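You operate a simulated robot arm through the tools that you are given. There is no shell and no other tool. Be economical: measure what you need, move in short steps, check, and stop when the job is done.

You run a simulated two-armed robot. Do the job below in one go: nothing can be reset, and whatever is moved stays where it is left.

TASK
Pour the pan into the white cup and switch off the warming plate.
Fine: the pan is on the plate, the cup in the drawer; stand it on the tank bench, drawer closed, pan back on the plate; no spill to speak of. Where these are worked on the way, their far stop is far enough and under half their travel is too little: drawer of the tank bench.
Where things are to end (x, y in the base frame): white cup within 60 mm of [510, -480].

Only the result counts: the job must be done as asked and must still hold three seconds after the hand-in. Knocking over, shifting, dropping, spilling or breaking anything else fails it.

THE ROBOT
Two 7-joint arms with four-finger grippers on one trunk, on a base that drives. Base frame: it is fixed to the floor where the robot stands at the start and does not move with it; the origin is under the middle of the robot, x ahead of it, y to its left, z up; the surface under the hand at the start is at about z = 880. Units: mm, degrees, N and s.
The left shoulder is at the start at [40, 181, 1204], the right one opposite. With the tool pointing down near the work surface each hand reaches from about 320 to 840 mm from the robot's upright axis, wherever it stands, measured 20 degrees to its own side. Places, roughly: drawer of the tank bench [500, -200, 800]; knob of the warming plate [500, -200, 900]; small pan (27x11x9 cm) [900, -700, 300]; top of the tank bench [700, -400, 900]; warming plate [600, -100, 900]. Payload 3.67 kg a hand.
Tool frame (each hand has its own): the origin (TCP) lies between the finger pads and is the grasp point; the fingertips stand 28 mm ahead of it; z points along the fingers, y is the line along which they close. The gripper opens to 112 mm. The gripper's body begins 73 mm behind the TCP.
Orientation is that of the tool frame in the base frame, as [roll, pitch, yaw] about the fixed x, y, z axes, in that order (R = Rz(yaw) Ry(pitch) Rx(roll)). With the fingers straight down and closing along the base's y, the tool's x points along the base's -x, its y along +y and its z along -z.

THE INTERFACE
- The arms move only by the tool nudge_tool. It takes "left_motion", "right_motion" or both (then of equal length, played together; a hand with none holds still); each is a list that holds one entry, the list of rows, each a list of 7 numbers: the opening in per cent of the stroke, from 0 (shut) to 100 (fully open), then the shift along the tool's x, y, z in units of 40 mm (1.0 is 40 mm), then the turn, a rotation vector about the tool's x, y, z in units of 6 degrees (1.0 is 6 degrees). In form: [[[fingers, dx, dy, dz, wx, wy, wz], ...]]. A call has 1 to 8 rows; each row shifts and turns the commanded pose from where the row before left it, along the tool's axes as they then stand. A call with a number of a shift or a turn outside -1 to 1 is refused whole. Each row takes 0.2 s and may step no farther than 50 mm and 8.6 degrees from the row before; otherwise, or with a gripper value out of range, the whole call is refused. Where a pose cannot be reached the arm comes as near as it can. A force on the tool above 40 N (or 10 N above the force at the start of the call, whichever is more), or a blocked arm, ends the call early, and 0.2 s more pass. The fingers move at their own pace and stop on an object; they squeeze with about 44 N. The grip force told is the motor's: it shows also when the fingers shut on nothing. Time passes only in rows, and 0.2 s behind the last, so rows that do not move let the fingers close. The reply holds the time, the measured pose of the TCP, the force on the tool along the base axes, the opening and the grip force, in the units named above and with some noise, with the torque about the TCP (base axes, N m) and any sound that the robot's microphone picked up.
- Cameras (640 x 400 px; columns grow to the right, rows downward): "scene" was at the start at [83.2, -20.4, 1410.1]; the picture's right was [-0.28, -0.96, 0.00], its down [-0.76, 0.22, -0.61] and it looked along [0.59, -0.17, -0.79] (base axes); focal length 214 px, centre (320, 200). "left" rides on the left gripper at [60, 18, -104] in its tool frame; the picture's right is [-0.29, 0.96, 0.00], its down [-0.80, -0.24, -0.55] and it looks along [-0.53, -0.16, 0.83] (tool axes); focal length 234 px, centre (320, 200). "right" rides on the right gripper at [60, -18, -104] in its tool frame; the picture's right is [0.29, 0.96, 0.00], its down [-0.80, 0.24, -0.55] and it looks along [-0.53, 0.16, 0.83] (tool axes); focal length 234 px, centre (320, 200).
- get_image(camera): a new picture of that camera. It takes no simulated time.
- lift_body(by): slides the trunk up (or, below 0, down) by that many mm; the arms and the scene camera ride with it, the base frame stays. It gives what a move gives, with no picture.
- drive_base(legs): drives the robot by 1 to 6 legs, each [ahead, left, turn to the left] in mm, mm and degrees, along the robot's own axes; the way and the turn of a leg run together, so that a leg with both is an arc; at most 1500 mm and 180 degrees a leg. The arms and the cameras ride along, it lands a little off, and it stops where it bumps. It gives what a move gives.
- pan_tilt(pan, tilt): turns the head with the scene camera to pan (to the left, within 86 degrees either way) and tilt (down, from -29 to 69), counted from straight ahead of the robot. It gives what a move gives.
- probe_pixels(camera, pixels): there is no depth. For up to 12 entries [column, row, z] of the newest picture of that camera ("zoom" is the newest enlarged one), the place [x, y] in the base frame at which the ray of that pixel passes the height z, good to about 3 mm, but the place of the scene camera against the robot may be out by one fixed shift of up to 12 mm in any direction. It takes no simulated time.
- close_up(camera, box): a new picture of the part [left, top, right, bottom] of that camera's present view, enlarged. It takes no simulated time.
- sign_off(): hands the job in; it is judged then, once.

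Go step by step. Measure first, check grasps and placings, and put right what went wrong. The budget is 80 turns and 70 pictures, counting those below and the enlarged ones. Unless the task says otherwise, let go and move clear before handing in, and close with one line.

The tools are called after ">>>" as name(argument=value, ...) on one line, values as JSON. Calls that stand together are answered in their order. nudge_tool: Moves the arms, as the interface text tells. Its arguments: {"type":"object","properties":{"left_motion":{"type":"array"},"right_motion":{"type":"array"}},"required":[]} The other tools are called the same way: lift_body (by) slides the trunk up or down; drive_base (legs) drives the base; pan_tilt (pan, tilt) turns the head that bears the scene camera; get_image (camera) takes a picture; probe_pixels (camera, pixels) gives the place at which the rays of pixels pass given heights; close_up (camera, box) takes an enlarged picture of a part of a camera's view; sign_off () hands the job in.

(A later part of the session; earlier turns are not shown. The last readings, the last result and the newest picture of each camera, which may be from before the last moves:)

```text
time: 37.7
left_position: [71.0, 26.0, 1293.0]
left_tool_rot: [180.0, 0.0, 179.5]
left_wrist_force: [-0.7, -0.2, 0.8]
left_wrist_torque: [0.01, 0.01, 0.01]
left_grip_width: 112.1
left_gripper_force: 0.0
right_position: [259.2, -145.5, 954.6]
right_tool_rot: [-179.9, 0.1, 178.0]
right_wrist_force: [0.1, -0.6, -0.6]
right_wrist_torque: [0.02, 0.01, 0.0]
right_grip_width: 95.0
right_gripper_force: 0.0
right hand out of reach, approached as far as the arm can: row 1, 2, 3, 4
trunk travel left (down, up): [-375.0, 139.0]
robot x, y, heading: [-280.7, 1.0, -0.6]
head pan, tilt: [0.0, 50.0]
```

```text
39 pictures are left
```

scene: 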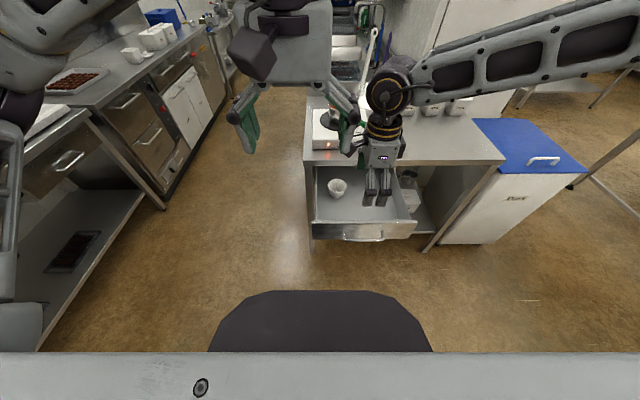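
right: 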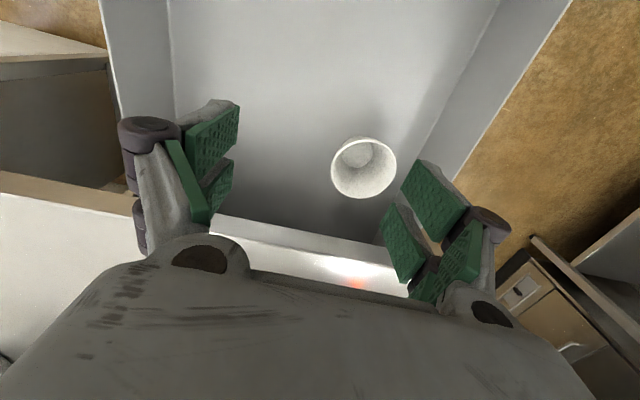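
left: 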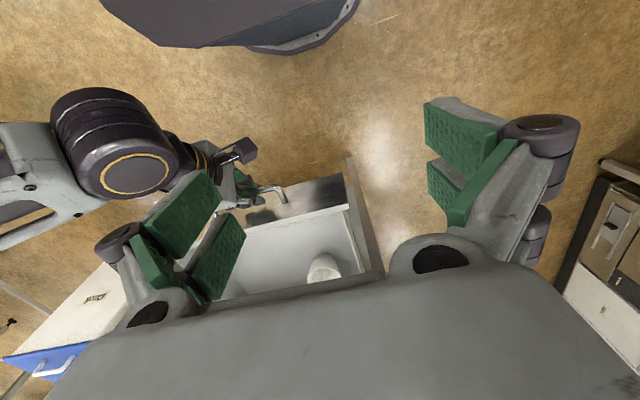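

The arm stops short when reaching inboard, so I'll turn the base 22° to the left. That puts the cup on the right arm's own side.

>>> drive_base(legs=[[0, 0, 22]])

>>> get_image(camera="scene")

```text
time: 39.4
left_position: [35.2, 156.3, 1294.1]
left_tool_rot: [179.9, 0.0, -158.5]
left_wrist_force: [1.0, 0.4, 0.3]
left_wrist_torque: [0.04, 0.04, 0.0]
left_grip_width: 111.8
left_gripper_force: 0.0
right_position: [274.7, 68.9, 954.1]
right_tool_rot: [-179.9, 0.2, -159.8]
right_wrist_force: [-0.2, 0.5, 0.5]
right_wrist_torque: [-0.02, -0.05, 0.01]
right_grip_width: 95.4
right_gripper_force: 0.1
trunk travel left (down, up): [-375.0, 139.0]
robot x, y, heading: [-279.7, 0.8, 21.5]
head pan, tilt: [0.0, 50.0]
```

```text
38 pictures are left
```

scene: 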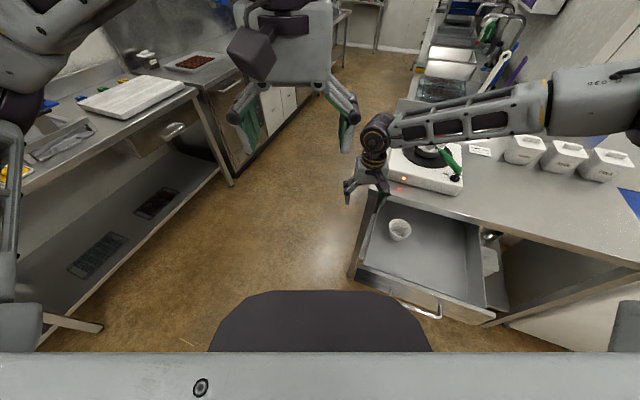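

The hand has swung to (275, 69, 954), clear of everything. I'll square the yaw and move over the cup at (308,−76).

>>> nudge_tool(right_motion=[[[85, 0, 0, 0, 0, 0, 0.84], [85, 0, 0, 0, 0, 0, 0.84], [85, 0, 0, 0, 0, 0, 0.84], [85, 0, 0, 0, 0, 0, 0.84], [85, -0.208, -0.9, 0, 0, 0, 0], [85, -0.208, -0.9, 0, 0, 0, 0], [85, -0.208, -0.9, 0, 0, 0, 0], [85, -0.208, -0.92, 0, 0, 0, 0]]])

>>> get_image(camera="right")

```text
time: 41.2
left_position: [34.6, 154.7, 1293.0]
left_tool_rot: [180.0, 0.0, -158.4]
left_wrist_force: [-0.2, -0.4, 0.2]
left_wrist_torque: [0.03, -0.04, -0.01]
left_grip_width: 112.4
left_gripper_force: 0.1
right_position: [307.3, -77.9, 957.0]
right_tool_rot: [179.9, 0.1, -180.0]
right_wrist_force: [0.5, -0.9, -0.2]
right_wrist_torque: [0.04, 0.05, 0.02]
right_grip_width: 95.2
right_gripper_force: 0.1
trunk travel left (down, up): [-375.0, 139.0]
robot x, y, heading: [-279.4, -2.5, 21.6]
head pan, tilt: [0.0, 50.0]
```

```text
37 pictures are left
```

right: 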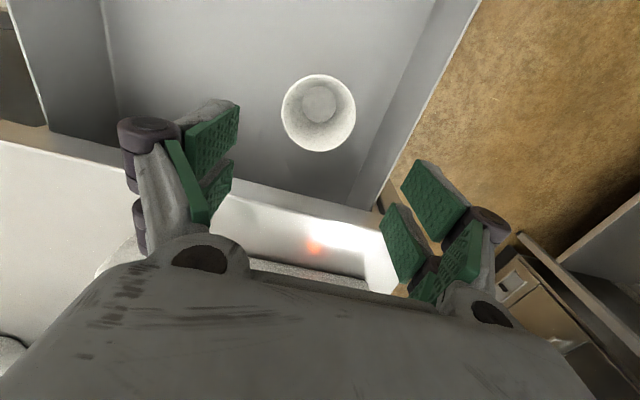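

The hand is right over the cup. I'll check the cup position from here; the rim centre is (318,113) and the inner base (319,103).

>>> probe_pixels(camera="right", pixels=[[318, 113, 807], [281, 113, 807], [355, 112, 807], [319, 103, 756], [318, 113, 820], [318, 75, 807], [318, 152, 807], [378, 215, 840], [110, 95, 756], [350, 205, 840]])

```text
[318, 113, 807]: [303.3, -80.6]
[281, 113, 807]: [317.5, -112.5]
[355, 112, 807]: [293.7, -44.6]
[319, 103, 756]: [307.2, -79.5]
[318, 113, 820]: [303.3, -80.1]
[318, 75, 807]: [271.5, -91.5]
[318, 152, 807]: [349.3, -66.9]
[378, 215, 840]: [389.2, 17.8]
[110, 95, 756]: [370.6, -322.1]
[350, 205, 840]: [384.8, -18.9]
```

Cup centre is (307,−79.5), aligned. I'll descend to z≈791 and close.

>>> nudge_tool(right_motion=[[[85, 0, -0.03, 0.83, 0, 0, 0], [85, 0, 0, 0.83, 0, 0, 0], [85, 0, 0, 0.83, 0, 0, 0], [85, 0, 0, 0.83, 0, 0, 0], [85, 0, 0, 0.8, 0, 0, 0], [85, 0, 0, 0, 0, 0, 0]]])

>>> get_image(camera="right")

```text
time: 42.6
left_position: [34.4, 155.3, 1292.6]
left_tool_rot: [-180.0, 0.1, -158.5]
left_wrist_force: [-0.1, -0.7, 0.3]
left_wrist_torque: [0.02, 0.02, 0.02]
left_grip_width: 112.0
left_gripper_force: 0.0
right_position: [306.8, -84.9, 800.5]
right_tool_rot: [180.0, 0.1, 179.9]
right_wrist_force: [0.3, -0.3, 0.0]
right_wrist_torque: [0.0, -0.02, 0.02]
right_grip_width: 94.9
right_gripper_force: 0.0
right hand out of reach, approached as far as the arm can: row 5
trunk travel left (down, up): [-375.0, 139.0]
robot x, y, heading: [-280.6, -1.3, 21.6]
head pan, tilt: [0.0, 50.0]
```

```text
36 pictures are left
```

right: 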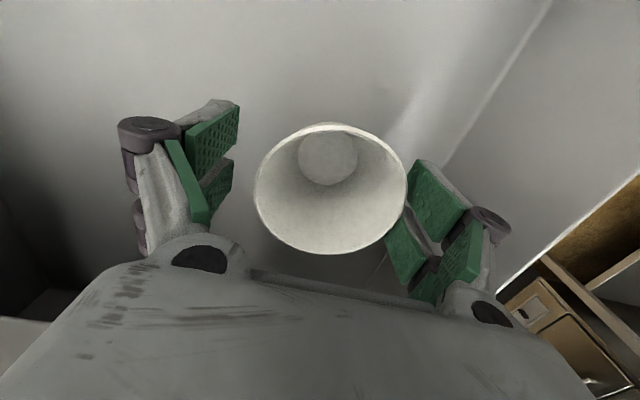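

The reach ended at z=800 with y −5 mm. I'll lower the trunk 9 mm, recentre, and close gently.

>>> lift_body(by=-9)

>>> nudge_tool(right_motion=[[[85, 0, 0.12, 0, 0, 0, 0], [50, 0, 0, 0, 0, 0, 0], [0, 0, 0, 0, 0, 0, 0], [0, 0, 0, 0, 0, 0, 0]]])

>>> get_image(camera="right")

```text
time: 43.1
left_position: [34.3, 156.2, 1284.2]
left_tool_rot: [-180.0, 0.0, -158.4]
left_wrist_force: [0.1, 0.5, 0.3]
left_wrist_torque: [0.02, 0.0, 0.01]
left_grip_width: 112.1
left_gripper_force: 0.0
right_position: [305.3, -86.1, 790.9]
right_tool_rot: [-179.9, 0.2, -179.9]
right_wrist_force: [0.0, -1.0, 0.0]
right_wrist_torque: [0.01, 0.01, 0.0]
right_grip_width: 95.3
right_gripper_force: 0.0
trunk travel left (down, up): [-366.0, 148.0]
robot x, y, heading: [-279.7, -0.6, 21.5]
head pan, tilt: [0.0, 50.0]
```

```text
time: 44.1
left_position: [34.4, 157.4, 1286.2]
left_tool_rot: [-180.0, 0.1, -158.4]
left_wrist_force: [0.1, 0.1, -0.2]
left_wrist_torque: [0.0, 0.0, 0.0]
left_grip_width: 111.7
left_gripper_force: 0.0
right_position: [305.6, -80.8, 794.7]
right_tool_rot: [-180.0, 0.3, -180.0]
right_wrist_force: [0.9, -1.6, 6.2]
right_wrist_torque: [-0.03, 0.01, 0.01]
right_grip_width: 74.5
right_gripper_force: 43.5
trunk travel left (down, up): [-366.0, 148.0]
robot x, y, heading: [-279.0, -1.1, 21.5]
head pan, tilt: [0.0, 50.0]
```

```text
35 pictures are left
```

right: 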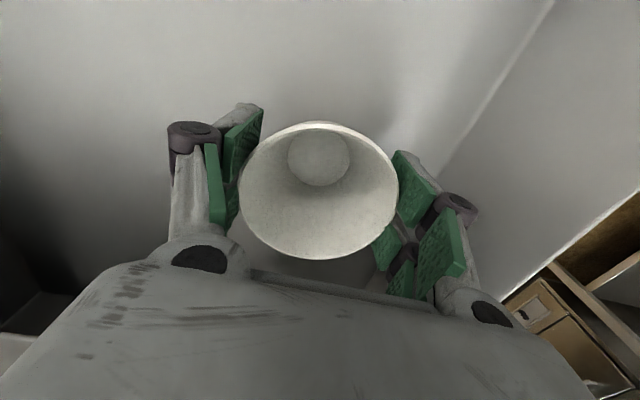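

The cup is gripped (74.5 mm, 43 N). I'll lift it straight up with the trunk.

>>> lift_body(by=140)

>>> get_image(camera="right")

```text
time: 45.8
left_position: [35.5, 155.6, 1424.8]
left_tool_rot: [-180.0, 0.0, -158.4]
left_wrist_force: [0.2, -0.1, -0.1]
left_wrist_torque: [-0.01, -0.03, -0.01]
left_grip_width: 111.8
left_gripper_force: 0.0
right_position: [305.4, -80.6, 934.3]
right_tool_rot: [-179.8, 0.2, -179.9]
right_wrist_force: [0.1, 0.6, -1.3]
right_wrist_torque: [0.01, 0.03, -0.03]
right_grip_width: 73.8
right_gripper_force: 44.4
trunk travel left (down, up): [-506.0, 8.0]
robot x, y, heading: [-282.0, -2.2, 21.4]
head pan, tilt: [0.0, 50.0]
```

```text
34 pictures are left
```

right: 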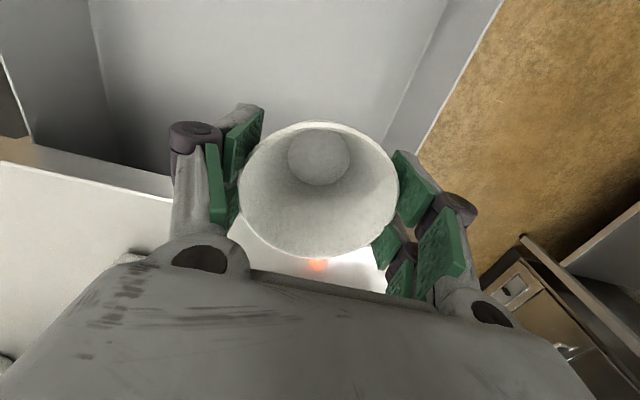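

The cup is in hand. I'll raise it further, turn the base back square, then shift it right so the drawer lies on the left arm's side and the target on the right arm's side.

>>> nudge_tool(right_motion=[[[0, 0, 0, -0.6, 0, 0, 0], [0, 0, 0, -0.6, 0, 0, 0], [0, 0, 0, -0.6, 0, 0, 0]]])

>>> drive_base(legs=[[0, 0, -21.5], [0, -350, 0]])

>>> get_image(camera="scene")

```text
time: 46.6
left_position: [34.7, 156.7, 1425.1]
left_tool_rot: [-180.0, 0.1, -158.3]
left_wrist_force: [0.1, 0.1, -0.4]
left_wrist_torque: [0.0, -0.01, -0.02]
left_grip_width: 111.9
left_gripper_force: 0.0
right_position: [304.3, -82.6, 1006.8]
right_tool_rot: [-179.8, 0.1, -179.9]
right_wrist_force: [0.5, 0.8, 0.1]
right_wrist_torque: [0.02, 0.0, 0.0]
right_grip_width: 73.6
right_gripper_force: 44.2
trunk travel left (down, up): [-506.0, 8.0]
robot x, y, heading: [-279.5, -0.5, 21.4]
head pan, tilt: [0.0, 50.0]
```

```text
time: 50.2
left_position: [72.0, -321.1, 1424.9]
left_tool_rot: [180.0, 0.1, -179.6]
left_wrist_force: [0.1, 0.7, 0.1]
left_wrist_torque: [-0.01, 0.0, -0.01]
left_grip_width: 111.8
left_gripper_force: 0.1
right_position: [235.7, -641.7, 1007.1]
right_tool_rot: [-179.9, 0.2, 158.9]
right_wrist_force: [-1.0, 0.0, 0.5]
right_wrist_torque: [-0.02, -0.02, -0.02]
right_grip_width: 73.6
right_gripper_force: 43.3
trunk travel left (down, up): [-506.0, 8.0]
robot x, y, heading: [-280.9, -351.9, 0.2]
head pan, tilt: [0.0, 50.0]
```

```text
33 pictures are left
```

scene: 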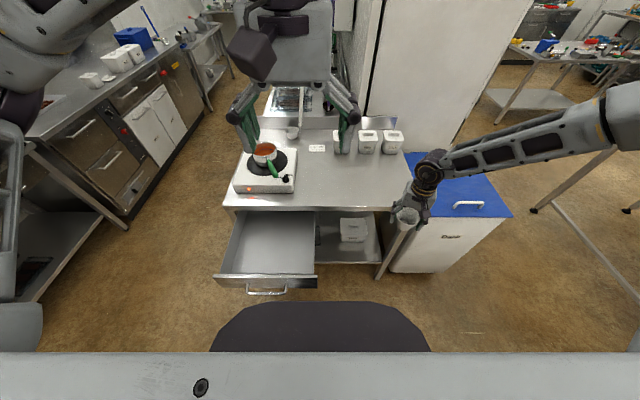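

Good layout. I'll raise the hand, lower the trunk to work height, then drive 130 mm forward.

>>> nudge_tool(right_motion=[[[0, 0, 0, -0.9, 0, 0, -0.9], [0, 0, 0, -0.9, 0, 0, -0.9], [0, 0, 0, -0.9, 0, 0, -0.9], [0, 0, 0, -0.9, 0, 0, -0.8], [0, 0, 0, -0.9, 0, 0, 0]]])

>>> lift_body(by=-200)

>>> drive_base(legs=[[130, 0, 0]])

```text
time: 51.4
left_position: [71.0, -323.1, 1424.6]
left_tool_rot: [180.0, 0.0, -179.7]
left_wrist_force: [0.3, 1.3, -0.1]
left_wrist_torque: [0.02, -0.01, -0.04]
left_grip_width: 112.1
left_gripper_force: 0.0
right_position: [234.6, -642.0, 1185.7]
right_tool_rot: [-179.8, 0.1, 179.9]
right_wrist_force: [0.3, -0.1, 0.5]
right_wrist_torque: [0.04, -0.01, -0.02]
right_grip_width: 73.6
right_gripper_force: 44.5
trunk travel left (down, up): [-506.0, 8.0]
robot x, y, heading: [-278.1, -352.2, 0.1]
head pan, tilt: [0.0, 50.0]
```

```text
time: 53.5
left_position: [71.6, -322.9, 1225.3]
left_tool_rot: [180.0, 0.0, -179.7]
left_wrist_force: [0.2, 1.5, -0.2]
left_wrist_torque: [0.03, -0.04, 0.0]
left_grip_width: 112.0
left_gripper_force: 0.0
right_position: [234.2, -642.6, 984.9]
right_tool_rot: [-179.8, 0.1, 179.7]
right_wrist_force: [-0.1, 0.7, 0.2]
right_wrist_torque: [-0.03, 0.0, 0.01]
right_grip_width: 73.4
right_gripper_force: 43.9
trunk travel left (down, up): [-306.0, 208.0]
robot x, y, heading: [-277.2, -351.4, 0.1]
head pan, tilt: [0.0, 50.0]
```

```text
time: 54.9
left_position: [201.8, -325.0, 1224.8]
left_tool_rot: [-179.9, 0.2, -179.9]
left_wrist_force: [-0.7, 0.0, 0.0]
left_wrist_torque: [-0.03, -0.01, 0.02]
left_grip_width: 112.0
left_gripper_force: 0.0
right_position: [364.8, -642.7, 984.7]
right_tool_rot: [-179.9, 0.1, 179.5]
right_wrist_force: [0.1, 0.4, 0.5]
right_wrist_torque: [0.03, -0.02, -0.02]
right_grip_width: 73.4
right_gripper_force: 44.2
trunk travel left (down, up): [-306.0, 208.0]
robot x, y, heading: [-145.4, -352.4, 0.3]
head pan, tilt: [0.0, 50.0]
```

Moving the cup over the target (510,−480).

>>> nudge_tool(right_motion=[[[0, -0.6, 0.68, 0, 0, 0, 0], [0, -0.6, 0.68, 0, 0, 0, 0], [0, -0.6, 0.68, 0, 0, 0, 0], [0, -0.6, 0.68, 0, 0, 0, 0], [0, -0.6, 0.68, 0, 0, 0, 0], [0, -0.63, 0.67, 0, 0, 0, 0]]])

>>> get_image(camera="right")

```text
time: 56.3
left_position: [201.4, -323.8, 1225.6]
left_tool_rot: [-180.0, 0.1, -179.9]
left_wrist_force: [0.9, 0.9, 0.1]
left_wrist_torque: [0.0, -0.02, 0.0]
left_grip_width: 112.2
left_gripper_force: 0.1
right_position: [476.4, -518.6, 990.2]
right_tool_rot: [-180.0, 0.3, 179.6]
right_wrist_force: [-0.2, -0.9, -0.5]
right_wrist_torque: [-0.01, -0.02, 0.01]
right_grip_width: 73.4
right_gripper_force: 43.7
right hand out of reach, approached as far as the arm can: row 5, 6
trunk travel left (down, up): [-306.0, 208.0]
robot x, y, heading: [-145.3, -359.9, -0.1]
head pan, tilt: [0.0, 50.0]
```

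```text
32 pictures are left
```

right: 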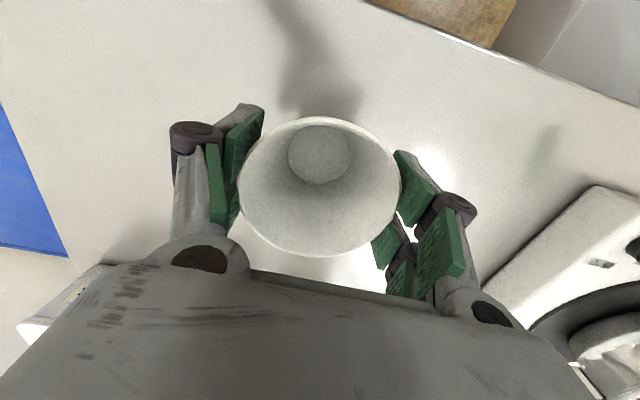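

Reaching inboard is limited again, so I'll turn the base 15° left to put the target further on the right arm's side.

>>> drive_base(legs=[[0, 0, 15]])

```text
time: 57.6
left_position: [183.3, -234.7, 1224.8]
left_tool_rot: [-179.9, 0.0, -164.9]
left_wrist_force: [1.0, -0.2, 0.1]
left_wrist_torque: [-0.01, 0.0, 0.03]
left_grip_width: 112.1
left_gripper_force: 0.1
right_position: [498.4, -351.6, 989.9]
right_tool_rot: [179.9, 0.2, -165.5]
right_wrist_force: [0.5, 0.4, -0.8]
right_wrist_torque: [0.0, -0.01, 0.02]
right_grip_width: 73.7
right_gripper_force: 44.4
trunk travel left (down, up): [-306.0, 208.0]
robot x, y, heading: [-148.5, -349.3, 14.8]
head pan, tilt: [0.0, 50.0]
```

>>> nudge_tool(right_motion=[[[0, 0.13, -0.795, 0, 0, 0, 0], [0, 0.13, -0.795, 0, 0, 0, 0], [0, 0.13, -0.795, 0, 0, 0, 0], [0, 0.13, -0.795, 0, 0, 0, 0], [0, 0, 0, 0.5, 0, 0, 0], [0, 0, 0, 0.5, 0, 0, 0]]])

>>> get_image(camera="scene")

```text
time: 59.0
left_position: [182.9, -234.3, 1224.6]
left_tool_rot: [179.9, 0.0, -164.9]
left_wrist_force: [-0.4, 0.4, 0.6]
left_wrist_torque: [0.01, 0.0, 0.03]
left_grip_width: 111.8
left_gripper_force: 0.1
right_position: [509.7, -479.7, 948.1]
right_tool_rot: [-179.9, 0.1, -165.4]
right_wrist_force: [0.1, -0.2, -0.6]
right_wrist_torque: [0.0, 0.0, -0.02]
right_grip_width: 73.7
right_gripper_force: 44.2
trunk travel left (down, up): [-306.0, 208.0]
robot x, y, heading: [-142.8, -354.8, 15.2]
head pan, tilt: [0.0, 50.0]
```

```text
31 pictures are left
```

scene: 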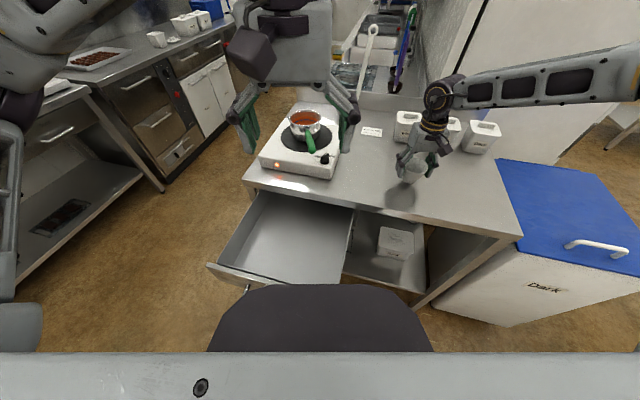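

At target. I'll lower gently to z≈923.

>>> nudge_tool(right_motion=[[[0, 0, 0, 0.25, 0, 0, 0], [0, 0, 0, 0.2, 0, 0, 0], [0, 0, 0, 0.15, 0, 0, 0], [0, 0, 0, 0, 0, 0, 0]]])

>>> close_up(camera="scene", box=[370, 120, 470, 200])

```text
time: 60.0
left_position: [181.1, -234.8, 1225.8]
left_tool_rot: [-179.9, 0.1, -164.9]
left_wrist_force: [-0.6, -0.3, 0.0]
left_wrist_torque: [0.0, 0.01, 0.0]
left_grip_width: 111.7
left_gripper_force: 0.0
right_position: [511.0, -478.1, 928.7]
right_tool_rot: [179.9, 0.6, -165.5]
right_wrist_force: [6.7, -0.9, 25.5]
right_wrist_torque: [0.08, -0.16, 0.0]
right_grip_width: 74.0
right_gripper_force: 43.7
trunk travel left (down, up): [-306.0, 208.0]
robot x, y, heading: [-149.1, -353.0, 14.9]
head pan, tilt: [0.0, 50.0]
```

```text
5.00 times, centred on (420, 160) of scene
```

zoom: 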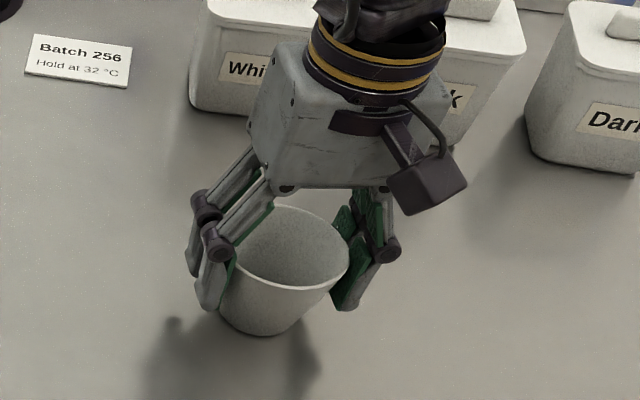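

The cup is in contact with the bench (25 N). I'll ease 4 mm, open, and retreat up.

>>> nudge_tool(right_motion=[[[0, 0, 0, -0.1, 0, 0, 0], [90, 0, 0, 0, 0, 0, 0], [90, 0, 0, 0, 0, 0, 0], [90, 0, 0, -0.4, 0, 0, 0], [90, 0, 0, -0.9, 0, 0, 0], [90, 0, 0, -0.9, 0, 0, 0], [90, 0, 0, -0.9, 0, 0, 0]]])

>>> get_image(camera="right")

>>> get_image(camera="left")

```text
time: 61.6
left_position: [183.0, -234.5, 1224.3]
left_tool_rot: [-180.0, 0.0, -164.9]
left_wrist_force: [0.2, 0.9, -0.3]
left_wrist_torque: [-0.01, -0.01, -0.01]
left_grip_width: 111.8
left_gripper_force: 0.1
right_position: [507.6, -480.2, 1053.5]
right_tool_rot: [180.0, 0.2, -165.5]
right_wrist_force: [-0.2, 0.0, 0.1]
right_wrist_torque: [-0.01, -0.03, 0.03]
right_grip_width: 101.0
right_gripper_force: 0.0
trunk travel left (down, up): [-306.0, 208.0]
robot x, y, heading: [-147.4, -351.0, 15.0]
head pan, tilt: [0.0, 50.0]
```

```text
29 pictures are left
```

right: 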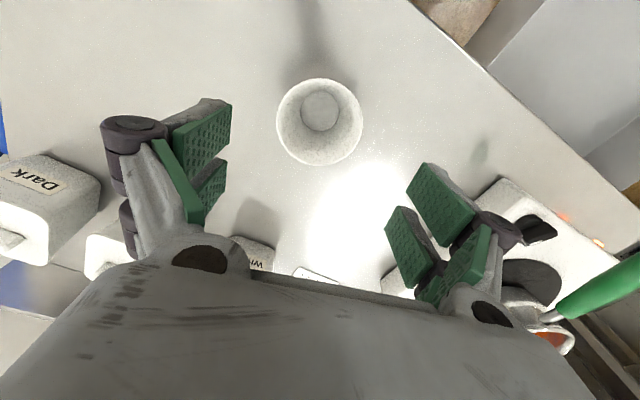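

```text
28 pictures are left
```

left: 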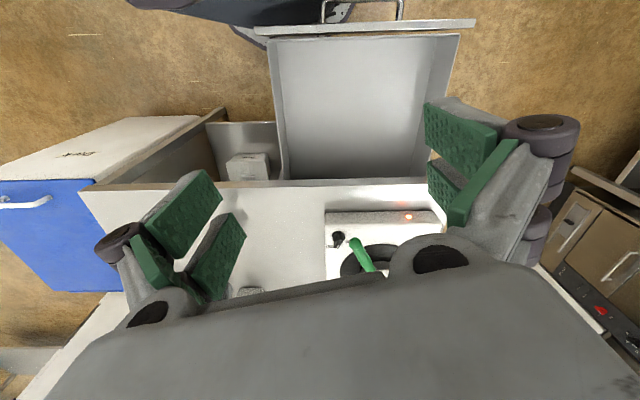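

The cup stands on the bench. Next I'll close the drawer with the left hand, so back off, square up and lower the trunk.

>>> drive_base(legs=[[-200, 0, 0], [0, 0, -15]])

>>> lift_body(by=-180)

>>> pan_tilt(pan=15, tilt=50)

```text
time: 64.2
left_position: [5.0, -375.6, 1224.4]
left_tool_rot: [-180.0, -0.1, -179.7]
left_wrist_force: [-0.5, 0.5, -0.9]
left_wrist_torque: [0.0, 0.03, 0.0]
left_grip_width: 112.0
left_gripper_force: 0.1
right_position: [256.9, -696.5, 1053.6]
right_tool_rot: [180.0, 0.2, 179.8]
right_wrist_force: [0.0, 0.0, 0.4]
right_wrist_torque: [-0.04, 0.0, 0.03]
right_grip_width: 100.6
right_gripper_force: 0.1
trunk travel left (down, up): [-306.0, 208.0]
robot x, y, heading: [-344.0, -406.9, 0.4]
head pan, tilt: [0.0, 50.0]
```

```text
time: 66.2
left_position: [4.7, -375.2, 1044.4]
left_tool_rot: [180.0, 0.0, -179.8]
left_wrist_force: [0.2, 0.0, -0.5]
left_wrist_torque: [-0.03, 0.02, 0.04]
left_grip_width: 111.9
left_gripper_force: 0.0
right_position: [255.1, -696.7, 872.6]
right_tool_rot: [-180.0, 0.3, 179.7]
right_wrist_force: [0.5, 0.8, 0.4]
right_wrist_torque: [0.0, 0.01, -0.02]
right_grip_width: 100.8
right_gripper_force: 0.0
trunk travel left (down, up): [-126.0, 388.0]
robot x, y, heading: [-346.7, -409.7, 0.3]
head pan, tilt: [0.0, 50.0]
```

```text
time: 67.0
left_position: [6.0, -376.2, 1044.1]
left_tool_rot: [179.9, 0.0, -179.7]
left_wrist_force: [-0.3, 0.4, -0.7]
left_wrist_torque: [0.02, 0.0, -0.01]
left_grip_width: 112.2
left_gripper_force: 0.1
right_position: [255.7, -696.2, 874.3]
right_tool_rot: [179.9, 0.2, 179.7]
right_wrist_force: [0.5, 1.0, -0.5]
right_wrist_torque: [0.01, -0.01, -0.03]
right_grip_width: 100.6
right_gripper_force: 0.0
trunk travel left (down, up): [-126.0, 388.0]
robot x, y, heading: [-346.0, -406.9, 0.2]
head pan, tilt: [15.0, 50.0]
```

>>> nudge_tool(left_motion=[[[0, 0, 0.66, 0.76, 0, 0, 0], [0, 0, 0.66, 0.76, 0, 0, 0], [0, 0, 0.66, 0.76, 0, 0, 0], [0, 0, 0.66, 0.76, 0, 0, 0], [0, 0, 0.66, 0.76, 0, 0, 0], [0, 0, 0.66, 0.76, 0, 0, 0], [0, 0, 0.66, 0.76, 0, 0, 0], [0, 0, 0.66, 0.76, 0, 0, 0]]])

>>> get_image(camera="scene")

```text
time: 68.8
left_position: [3.4, -164.6, 803.0]
left_tool_rot: [180.0, 0.0, -179.8]
left_wrist_force: [0.6, 0.2, -0.3]
left_wrist_torque: [0.01, -0.02, 0.04]
left_grip_width: 0.0
left_gripper_force: 36.1
right_position: [254.5, -696.8, 874.8]
right_tool_rot: [-179.9, 0.2, 179.7]
right_wrist_force: [0.2, 0.5, 0.0]
right_wrist_torque: [0.01, -0.02, 0.02]
right_grip_width: 100.8
right_gripper_force: 0.1
trunk travel left (down, up): [-126.0, 388.0]
robot x, y, heading: [-346.5, -406.2, 0.4]
head pan, tilt: [15.0, 50.0]
```

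```text
27 pictures are left
```

scene: 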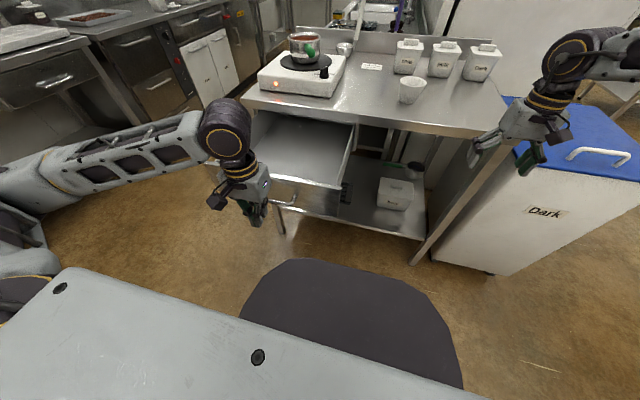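

The closed left fist stands in front of the bar. I'll push it forward to close the drawer.

>>> nudge_tool(left_motion=[[[0, -0.7, 0, 0, 0, 0, 0], [0, -0.8, 0, 0, 0, 0, 0], [0, -0.8, 0, 0, 0, 0, 0], [0, -0.8, 0, 0, 0, 0, 0], [0, -0.8, 0, 0, 0, 0, 0], [0, -0.8, 0, 0, 0, 0, 0], [0, -0.8, 0, 0, 0, 0, 0], [0, -0.7, 0, 0, 0, 0, 0]]])

>>> nudge_tool(left_motion=[[[0, -0.6, 0, 0, 0, 0, 0], [0, -0.5, 0, 0, 0, 0, 0], [0, -0.4, 0, 0, 0, 0, 0], [0, -0.3, 0, 0, 0, 0, 0], [0, -0.2, 0, 0, 0, 0, 0], [0, -0.2, 0, 0, 0, 0, 0]]])

>>> get_image(camera="scene")

```text
time: 70.6
left_position: [253.4, -161.5, 802.4]
left_tool_rot: [-180.0, 0.0, -179.6]
left_wrist_force: [0.9, 0.3, -0.3]
left_wrist_torque: [-0.03, 0.02, -0.01]
left_grip_width: 0.0
left_gripper_force: 35.8
right_position: [255.9, -696.4, 873.5]
right_tool_rot: [-179.9, 0.2, 179.7]
right_wrist_force: [0.3, -0.5, -0.6]
right_wrist_torque: [0.01, 0.02, 0.02]
right_grip_width: 100.6
right_gripper_force: 0.0
trunk travel left (down, up): [-126.0, 388.0]
robot x, y, heading: [-342.2, -406.3, 0.2]
head pan, tilt: [15.0, 50.0]
```

```text
time: 71.5
left_position: [313.2, -162.4, 801.3]
left_tool_rot: [-180.0, -1.1, 179.9]
left_wrist_force: [-18.6, -1.2, 6.5]
left_wrist_torque: [-0.06, 0.03, -0.1]
left_grip_width: 0.2
left_gripper_force: 35.9
right_position: [255.8, -697.5, 873.5]
right_tool_rot: [-180.0, 0.1, 179.9]
right_wrist_force: [0.5, 0.0, -0.3]
right_wrist_torque: [-0.01, 0.07, -0.02]
right_grip_width: 100.9
right_gripper_force: 0.0
trunk travel left (down, up): [-126.0, 388.0]
robot x, y, heading: [-346.1, -409.9, 0.4]
head pan, tilt: [15.0, 50.0]
stopped in row 4 (left hand): the force on the tool passed its limit at 50 N (the readings are from after the stop); the commanded pose is now the measured one
```

```text
26 pictures are left
```

scene: 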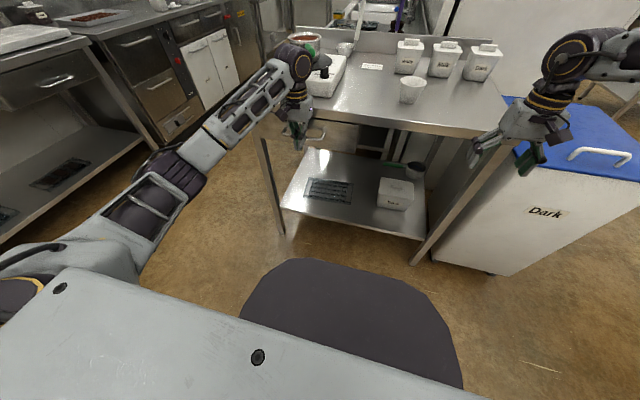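

The push stopped at 50 N, so I'll look at whether the drawer is flush.

>>> nudge_tool(left_motion=[[[0, 0.9, 0, 0, 0, 0, 0], [0, 0.9, 0, 0, 0, 0, 0], [0, 0.9, 0, 0, 0, 0, 0]]])

>>> close_up(camera="scene", box=[230, 80, 430, 200])

>>> get_image(camera="left")

```text
time: 72.3
left_position: [207.0, -162.6, 799.7]
left_tool_rot: [179.9, -0.9, 180.0]
left_wrist_force: [0.9, -0.9, 0.3]
left_wrist_torque: [0.02, -0.03, -0.02]
left_grip_width: 0.0
left_gripper_force: 35.8
right_position: [254.1, -695.4, 873.6]
right_tool_rot: [-179.9, 0.2, 179.9]
right_wrist_force: [0.6, 0.2, 0.7]
right_wrist_torque: [-0.01, -0.02, 0.03]
right_grip_width: 100.5
right_gripper_force: 0.1
trunk travel left (down, up): [-126.0, 388.0]
robot x, y, heading: [-346.5, -410.1, 0.3]
head pan, tilt: [15.0, 50.0]
```

```text
3.20 times, centred on (330, 140) of scene
```

zoom: 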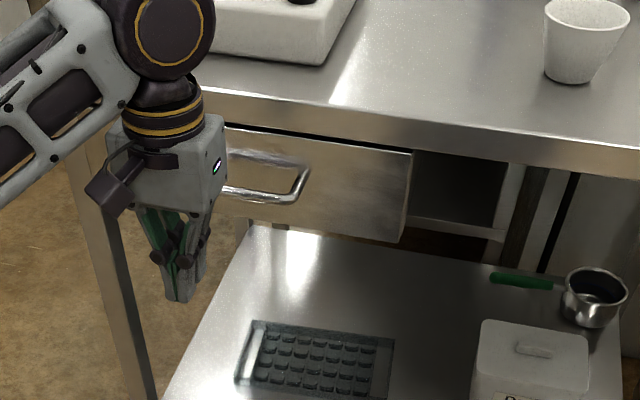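

```text
24 pictures are left
```

left: 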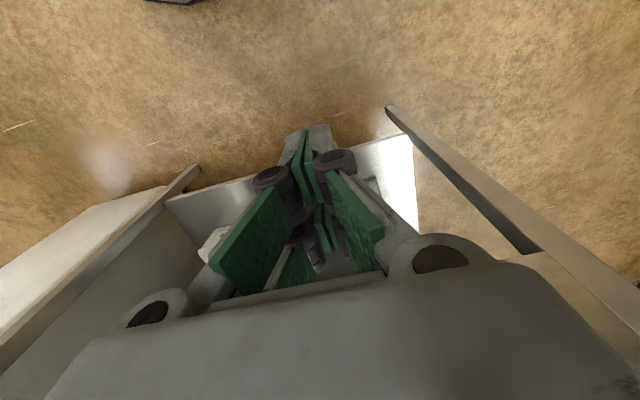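

>>> probe_pixels(camera="scene", pixels=[[312.8, 138.75, 787], [321, 138.5, 787], [358, 128, 840], [369, 129, 850], [412, 126, 880]])

```text
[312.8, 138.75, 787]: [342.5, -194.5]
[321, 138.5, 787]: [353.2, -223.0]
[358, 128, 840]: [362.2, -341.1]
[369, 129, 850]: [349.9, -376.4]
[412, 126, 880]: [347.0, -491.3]
```

The bar is back at x≈345, so the drawer is closed. Next is the pan: I'll retract both hands toward the body, raise the trunk, and turn the right hand to point forward, to grip along the pan's handle.

>>> nudge_tool(left_motion=[[[50, 0.75, 0, -0.9, 0, 0, 0], [50, 0.75, 0, -0.9, 0, 0, 0], [50, 0.75, 0, -0.9, 0, 0, 0], [50, 0.75, 0, -0.9, 0, 0, 0], [50, 0.7, 0, -0.9, 0, 0, 0], [50, 0.2, 0, -0.9, 0, 0, 0], [50, 0, 0, -0.9, 0, 0, 0], [50, 0, 0, -0.9, 0, 0, 0]]], right_motion=[[[60, 0.9, 0, -0.4, 0, 0, 0], [60, 0.9, 0, -0.4, 0, 0, 0], [60, 0.9, 0, -0.4, 0, 0, 0], [60, 0.9, 0, -0.4, 0, 0, 0], [60, 0.9, 0, -0.4, 0, 0, 0], [60, 0.9, 0, -0.4, 0, 0, 0], [60, 0.5, 0, -0.4, 0, 0, 0], [60, 0, 0, -0.4, 0, 0, 0]]])

>>> lift_body(by=130)

>>> nudge_tool(right_motion=[[[50, 0, 0, 0, 0, -1, 0], [50, 0, 0, 0, 0, -1, 0], [50, 0, 0, 0, 0, -1, 0], [50, 0, 0, 0, 0, -1, 0], [50, 0, 0, 0, 0, -1, 0], [50, 0, 0, 0, 0, -1, 0], [50, 0, 0, 0, 0, -1, 0]]])

>>> nudge_tool(right_motion=[[[50, 0, 0, 0, 0, -1, 0], [50, 0, 0, 0, 0, -1, 0], [50, 0, 0, 0, 0, -1, 0], [50, 0, 0, 0, 0, -1, 0], [50, 0, 0, 0, 0, -1, 0], [50, 0, 0, 0, 0, -1, 0]]])

```text
time: 74.2
left_position: [55.5, -166.8, 1089.9]
left_tool_rot: [180.0, -0.9, -179.9]
left_wrist_force: [-0.4, 0.1, 0.1]
left_wrist_torque: [0.0, -0.02, 0.04]
left_grip_width: 55.8
left_gripper_force: 0.0
right_position: [18.9, -696.5, 1000.9]
right_tool_rot: [-179.9, 0.2, 179.8]
right_wrist_force: [-0.9, 0.2, 0.9]
right_wrist_torque: [0.03, -0.01, -0.01]
right_grip_width: 67.2
right_gripper_force: 0.0
trunk travel left (down, up): [-126.0, 388.0]
robot x, y, heading: [-346.5, -407.3, 0.7]
head pan, tilt: [15.0, 50.0]
```

```text
time: 75.7
left_position: [54.8, -163.3, 1220.1]
left_tool_rot: [179.9, -0.8, 179.9]
left_wrist_force: [-1.0, 0.7, -0.6]
left_wrist_torque: [-0.01, 0.0, 0.01]
left_grip_width: 56.0
left_gripper_force: 0.0
right_position: [19.8, -695.3, 1132.4]
right_tool_rot: [180.0, 0.2, 179.8]
right_wrist_force: [-0.3, -0.2, -0.6]
right_wrist_torque: [0.01, -0.02, 0.02]
right_grip_width: 67.2
right_gripper_force: 0.0
trunk travel left (down, up): [-256.0, 258.0]
robot x, y, heading: [-346.6, -406.5, 0.2]
head pan, tilt: [15.0, 50.0]
```

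```text
time: 77.3
left_position: [55.8, -164.9, 1219.5]
left_tool_rot: [-179.9, -0.8, -180.0]
left_wrist_force: [0.3, -0.3, 0.1]
left_wrist_torque: [0.04, -0.01, -0.03]
left_grip_width: 56.2
left_gripper_force: 0.2
right_position: [63.0, -702.6, 1170.1]
right_tool_rot: [179.9, 42.2, 179.8]
right_wrist_force: [-0.7, 0.2, -0.2]
right_wrist_torque: [0.0, 0.01, 0.0]
right_grip_width: 55.9
right_gripper_force: 0.1
right hand out of reach, approached as far as the arm can: row 5, 6, 7
trunk travel left (down, up): [-256.0, 258.0]
robot x, y, heading: [-343.9, -407.3, 0.4]
head pan, tilt: [15.0, 50.0]
```

```text
time: 78.7
left_position: [55.9, -164.9, 1219.0]
left_tool_rot: [179.9, -0.7, -179.9]
left_wrist_force: [0.2, 0.7, 0.2]
left_wrist_torque: [0.03, 0.01, 0.01]
left_grip_width: 56.1
left_gripper_force: 0.1
right_position: [160.3, -724.9, 1247.5]
right_tool_rot: [179.9, 78.3, 179.8]
right_wrist_force: [0.7, -0.1, -0.2]
right_wrist_torque: [-0.01, 0.02, 0.04]
right_grip_width: 56.1
right_gripper_force: 0.1
right hand out of reach, approached as far as the arm can: row 1, 2, 3, 4, 5, 6
trunk travel left (down, up): [-256.0, 258.0]
robot x, y, heading: [-347.3, -407.6, 0.3]
head pan, tilt: [15.0, 50.0]
```

The hand points forward, about 12° down, at z=1247. I'll drive and turn so it lines up behind the pan handle, high above the bench.

>>> drive_base(legs=[[0, 0, 25], [218, 200, 0]])

>>> pan_tilt(pan=-15, tilt=45)

>>> get_image(camera="scene")

>>> get_image(camera="right")

```text
time: 82.1
left_position: [31.0, 250.8, 1219.5]
left_tool_rot: [-180.0, -0.7, -155.1]
left_wrist_force: [-0.2, 0.8, -0.6]
left_wrist_torque: [-0.01, 0.02, -0.04]
left_grip_width: 55.8
left_gripper_force: 0.1
right_position: [360.9, -213.4, 1247.7]
right_tool_rot: [-179.8, 78.1, -155.2]
right_wrist_force: [0.8, 0.2, -1.0]
right_wrist_torque: [0.01, -0.02, 0.0]
right_grip_width: 55.8
right_gripper_force: 0.0
trunk travel left (down, up): [-256.0, 258.0]
robot x, y, heading: [-229.2, -140.1, 25.1]
head pan, tilt: [15.0, 50.0]
```

```text
time: 83.1
left_position: [31.5, 250.7, 1221.4]
left_tool_rot: [180.0, -0.9, -155.1]
left_wrist_force: [0.3, -0.5, 0.7]
left_wrist_torque: [0.03, 0.01, -0.01]
left_grip_width: 55.8
left_gripper_force: 0.1
right_position: [360.1, -214.8, 1248.8]
right_tool_rot: [-180.0, 78.1, -155.3]
right_wrist_force: [0.3, -0.1, -0.6]
right_wrist_torque: [0.01, 0.0, 0.02]
right_grip_width: 56.0
right_gripper_force: 0.0
trunk travel left (down, up): [-256.0, 258.0]
robot x, y, heading: [-228.8, -136.8, 25.2]
head pan, tilt: [-15.0, 45.0]
```

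```text
23 pictures are left
```

scene: 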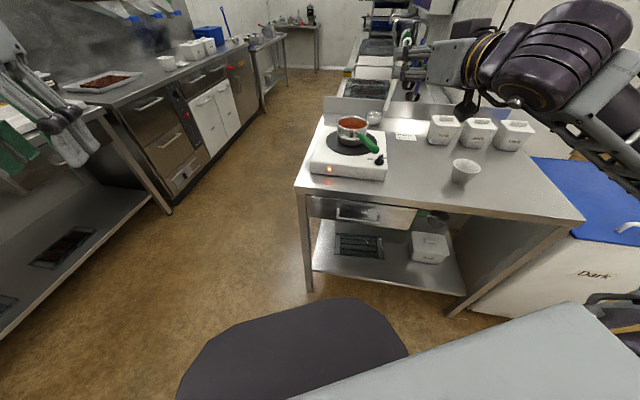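

```text
22 pictures are left
```

right: 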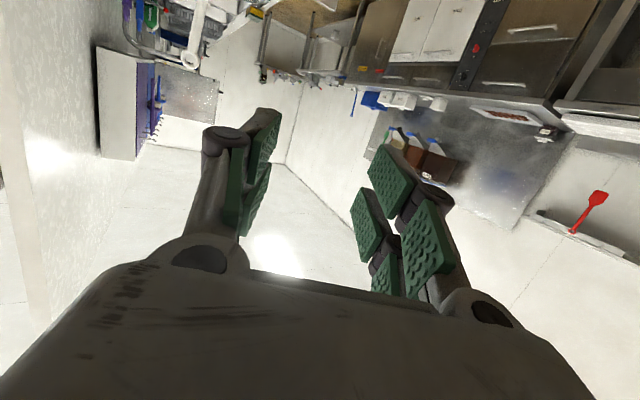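

The scene camera gives the working view. I'll zoom on pan and cup and measure the handle.

>>> close_up(camera="scene", box=[300, 95, 420, 185])

```text
4.44 times, centred on (360, 140) of scene
```

zoom: 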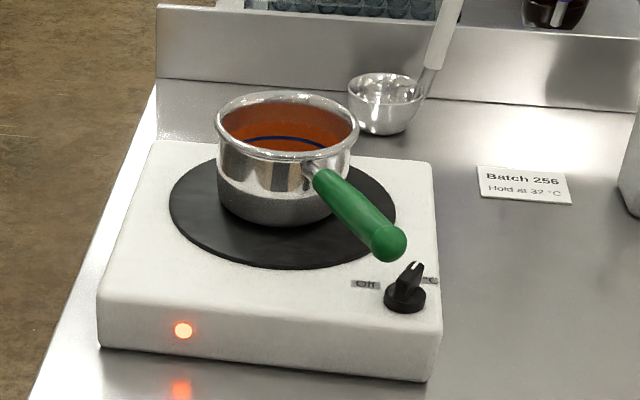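

>>> probe_pixels(camera="zoom", pixels=[[388, 243, 1009], [388, 243, 995], [320, 182, 990], [320, 182, 975], [288, 127, 1000], [288, 127, 985], [216, 127, 985], [360, 127, 985], [285, 222, 935], [405, 290, 940], [98, 345, 880], [300, 262, 935]])

```text
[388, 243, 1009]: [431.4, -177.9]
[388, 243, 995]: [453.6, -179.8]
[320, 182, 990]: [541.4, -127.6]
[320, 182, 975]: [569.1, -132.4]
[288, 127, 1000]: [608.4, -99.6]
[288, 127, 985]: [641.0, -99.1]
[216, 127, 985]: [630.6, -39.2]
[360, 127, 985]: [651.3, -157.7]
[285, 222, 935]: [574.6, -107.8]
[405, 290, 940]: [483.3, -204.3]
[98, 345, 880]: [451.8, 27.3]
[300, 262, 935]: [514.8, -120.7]
```

Handle line: tip (429,−176,1009) to root (540,−130,992), matching the hand's heading. I'll lower to a pre-grasp 110 mm behind the grip point.

>>> nudge_tool(right_motion=[[[50, 0.89, 0.02, 0.278, 0, 0, 0], [50, 0.89, 0.02, 0.278, 0, 0, 0], [50, 0.89, 0.02, 0.278, 0, 0, 0], [50, 0.89, 0.02, 0.278, 0, 0, 0], [50, 0.89, 0.02, 0.278, 0, 0, 0], [50, 0.89, 0.02, 0.278, 0, 0, 0]]])

>>> close_up(camera="scene", box=[300, 85, 460, 205])

```text
time: 84.5
left_position: [31.7, 251.2, 1220.0]
left_tool_rot: [180.0, -0.8, -155.1]
left_wrist_force: [0.3, 0.3, -1.1]
left_wrist_torque: [0.01, -0.03, 0.01]
left_grip_width: 56.0
left_gripper_force: 0.1
right_position: [402.4, -195.0, 1072.9]
right_tool_rot: [-179.7, 78.2, -155.0]
right_wrist_force: [0.1, 0.1, 0.4]
right_wrist_torque: [-0.02, 0.03, 0.0]
right_grip_width: 56.0
right_gripper_force: 0.1
right hand out of reach, approached as far as the arm can: row 1, 2, 3, 6
trunk travel left (down, up): [-256.0, 258.0]
robot x, y, heading: [-229.2, -136.5, 25.3]
head pan, tilt: [-15.0, 45.0]
```

```text
3.33 times, centred on (380, 145) of scene
```

zoom: 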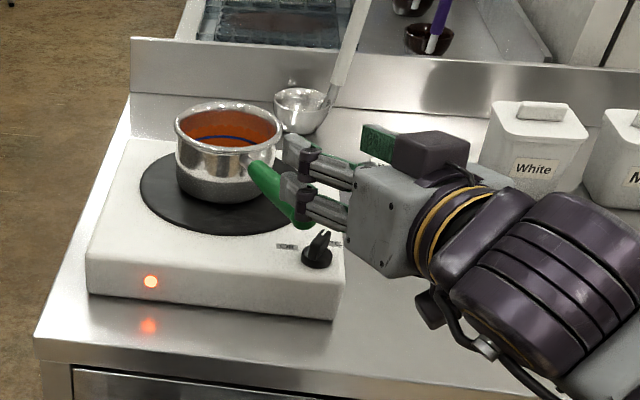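

The hand is just behind and about 60 mm above the handle tip, about 5 mm off sideways. I'll trim, lower the trunk 52 mm, and look.

>>> nudge_tool(right_motion=[[[50, 0, 0.12, -0.2, 0, 0, 0]]])

>>> lift_body(by=-52)

>>> close_up(camera="scene", box=[320, 70, 440, 160])

```text
time: 84.9
left_position: [30.7, 251.6, 1219.8]
left_tool_rot: [-179.9, -0.7, -155.1]
left_wrist_force: [-0.1, -0.6, 0.3]
left_wrist_torque: [-0.01, 0.0, 0.0]
left_grip_width: 56.0
left_gripper_force: 0.2
right_position: [402.5, -191.1, 1075.0]
right_tool_rot: [-179.8, 77.9, -155.0]
right_wrist_force: [1.0, -0.8, 0.6]
right_wrist_torque: [0.02, -0.03, -0.01]
right_grip_width: 56.1
right_gripper_force: 0.1
right hand out of reach, approached as far as the arm can: row 1
trunk travel left (down, up): [-256.0, 258.0]
robot x, y, heading: [-229.9, -137.5, 25.0]
head pan, tilt: [-15.0, 45.0]
```

```text
time: 85.8
left_position: [31.2, 251.9, 1168.5]
left_tool_rot: [-180.0, -0.8, -155.0]
left_wrist_force: [0.3, -0.9, -0.6]
left_wrist_torque: [-0.02, 0.03, 0.0]
left_grip_width: 56.1
left_gripper_force: 0.1
right_position: [401.4, -192.4, 1023.8]
right_tool_rot: [-180.0, 77.9, -155.2]
right_wrist_force: [0.3, -0.3, 0.6]
right_wrist_torque: [-0.03, -0.01, 0.02]
right_grip_width: 55.9
right_gripper_force: 0.0
trunk travel left (down, up): [-204.0, 310.0]
robot x, y, heading: [-235.4, -136.8, 24.9]
head pan, tilt: [-15.0, 45.0]
```

```text
4.44 times, centred on (380, 115) of scene
```

zoom: 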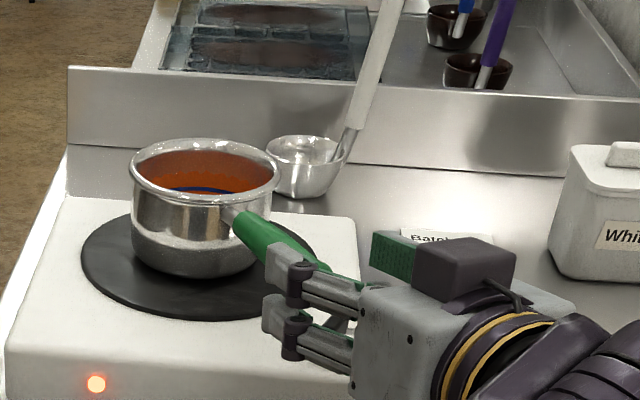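

The handle tip lies between the fingers. I'll slide forward 84 mm along the handle in small steps.

>>> nudge_tool(right_motion=[[[50, 0.02, 0.01, 0.42, 0, 0, 0], [50, 0.02, 0, 0.42, 0, 0, 0], [50, 0.02, 0.01, 0.42, 0, 0, 0], [50, 0.02, 0, 0.42, 0, 0, 0], [50, 0.02, 0, 0.42, 0, 0, 0]]])

>>> close_up(camera="scene", box=[320, 70, 440, 160])

```text
time: 87.0
left_position: [30.8, 251.1, 1168.8]
left_tool_rot: [-180.0, -0.8, -155.1]
left_wrist_force: [0.3, -0.1, -0.5]
left_wrist_torque: [0.02, -0.01, -0.01]
left_grip_width: 56.1
left_gripper_force: 0.0
right_position: [416.2, -185.3, 1018.5]
right_tool_rot: [179.9, 77.7, -155.2]
right_wrist_force: [0.2, 0.5, 0.1]
right_wrist_torque: [0.0, 0.01, 0.0]
right_grip_width: 55.7
right_gripper_force: 0.1
right hand out of reach, approached as far as the arm can: row 1, 2, 3, 4, 5
trunk travel left (down, up): [-204.0, 310.0]
robot x, y, heading: [-229.2, -136.9, 25.2]
head pan, tilt: [-15.0, 45.0]
```

```text
4.44 times, centred on (380, 115) of scene
```

zoom: 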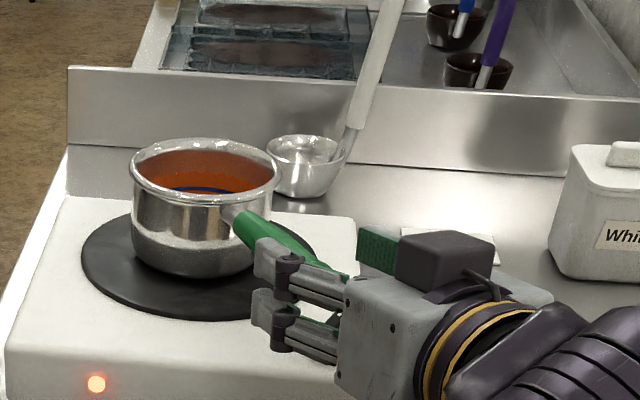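

The arm is at its limit, so I'll advance with the base (its heading matches the handle direction).

>>> drive_base(legs=[[64, 0, 0]])

>>> close_up(camera="scene", box=[300, 70, 440, 170])

```text
time: 88.0
left_position: [90.3, 278.7, 1167.0]
left_tool_rot: [180.0, -0.9, -155.3]
left_wrist_force: [0.3, 0.1, -0.5]
left_wrist_torque: [-0.01, 0.05, -0.02]
left_grip_width: 56.0
left_gripper_force: 0.0
right_position: [475.4, -159.3, 1017.9]
right_tool_rot: [179.8, 77.6, -155.4]
right_wrist_force: [-0.2, 0.1, 0.2]
right_wrist_torque: [0.03, -0.03, 0.0]
right_grip_width: 56.1
right_gripper_force: 0.0
trunk travel left (down, up): [-204.0, 310.0]
robot x, y, heading: [-176.3, -111.3, 25.2]
head pan, tilt: [-15.0, 45.0]
```

```text
4.00 times, centred on (370, 120) of scene
```

zoom: 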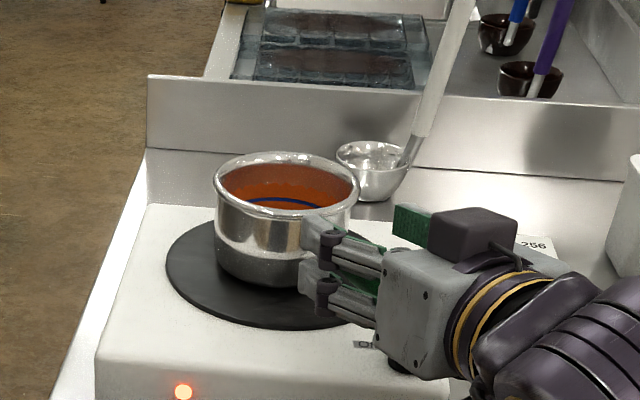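

>>> lift_body(by=-15)

>>> nudge_tool(right_motion=[[[30, 0, 0, 0, 0, 0, 0], [0, 0, 0, 0, 0, 0, 0], [0, 0, 0, 0, 0, 0, 0], [0, 0, 0, 0, 0, 0, 0]]])

>>> close_up(camera="scene", box=[300, 70, 440, 170])

```text
time: 88.7
left_position: [89.6, 277.9, 1152.8]
left_tool_rot: [180.0, -1.0, -155.1]
left_wrist_force: [-0.4, 0.4, -0.7]
left_wrist_torque: [0.0, -0.02, 0.0]
left_grip_width: 56.3
left_gripper_force: 0.0
right_position: [473.2, -159.6, 1004.3]
right_tool_rot: [179.8, 77.7, -155.3]
right_wrist_force: [-0.5, 0.3, 0.4]
right_wrist_torque: [0.01, 0.02, -0.01]
right_grip_width: 56.0
right_gripper_force: 0.1
trunk travel left (down, up): [-189.0, 325.0]
robot x, y, heading: [-169.8, -112.0, 24.8]
head pan, tilt: [-15.0, 45.0]
```

```text
time: 89.7
left_position: [89.4, 277.9, 1153.6]
left_tool_rot: [-180.0, -0.8, -155.3]
left_wrist_force: [0.0, -0.1, -0.7]
left_wrist_torque: [0.02, 0.02, 0.0]
left_grip_width: 56.1
left_gripper_force: 0.0
right_position: [473.9, -159.3, 1004.4]
right_tool_rot: [179.8, 77.8, -155.3]
right_wrist_force: [0.5, -0.3, 0.2]
right_wrist_torque: [0.01, 0.05, 0.0]
right_grip_width: 20.4
right_gripper_force: 44.0
trunk travel left (down, up): [-189.0, 325.0]
robot x, y, heading: [-173.5, -111.4, 25.2]
head pan, tilt: [-15.0, 45.0]
```

```text
4.00 times, centred on (370, 120) of scene
```

zoom: 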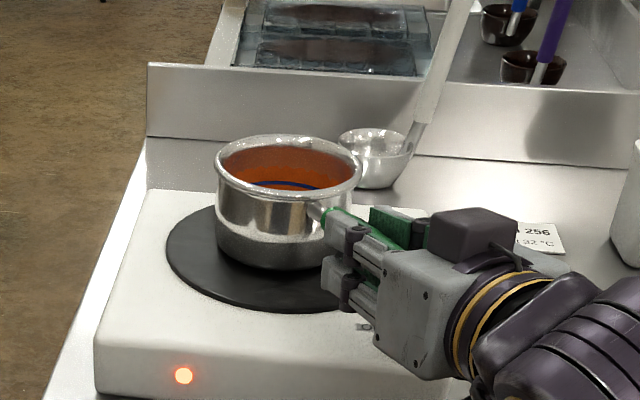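

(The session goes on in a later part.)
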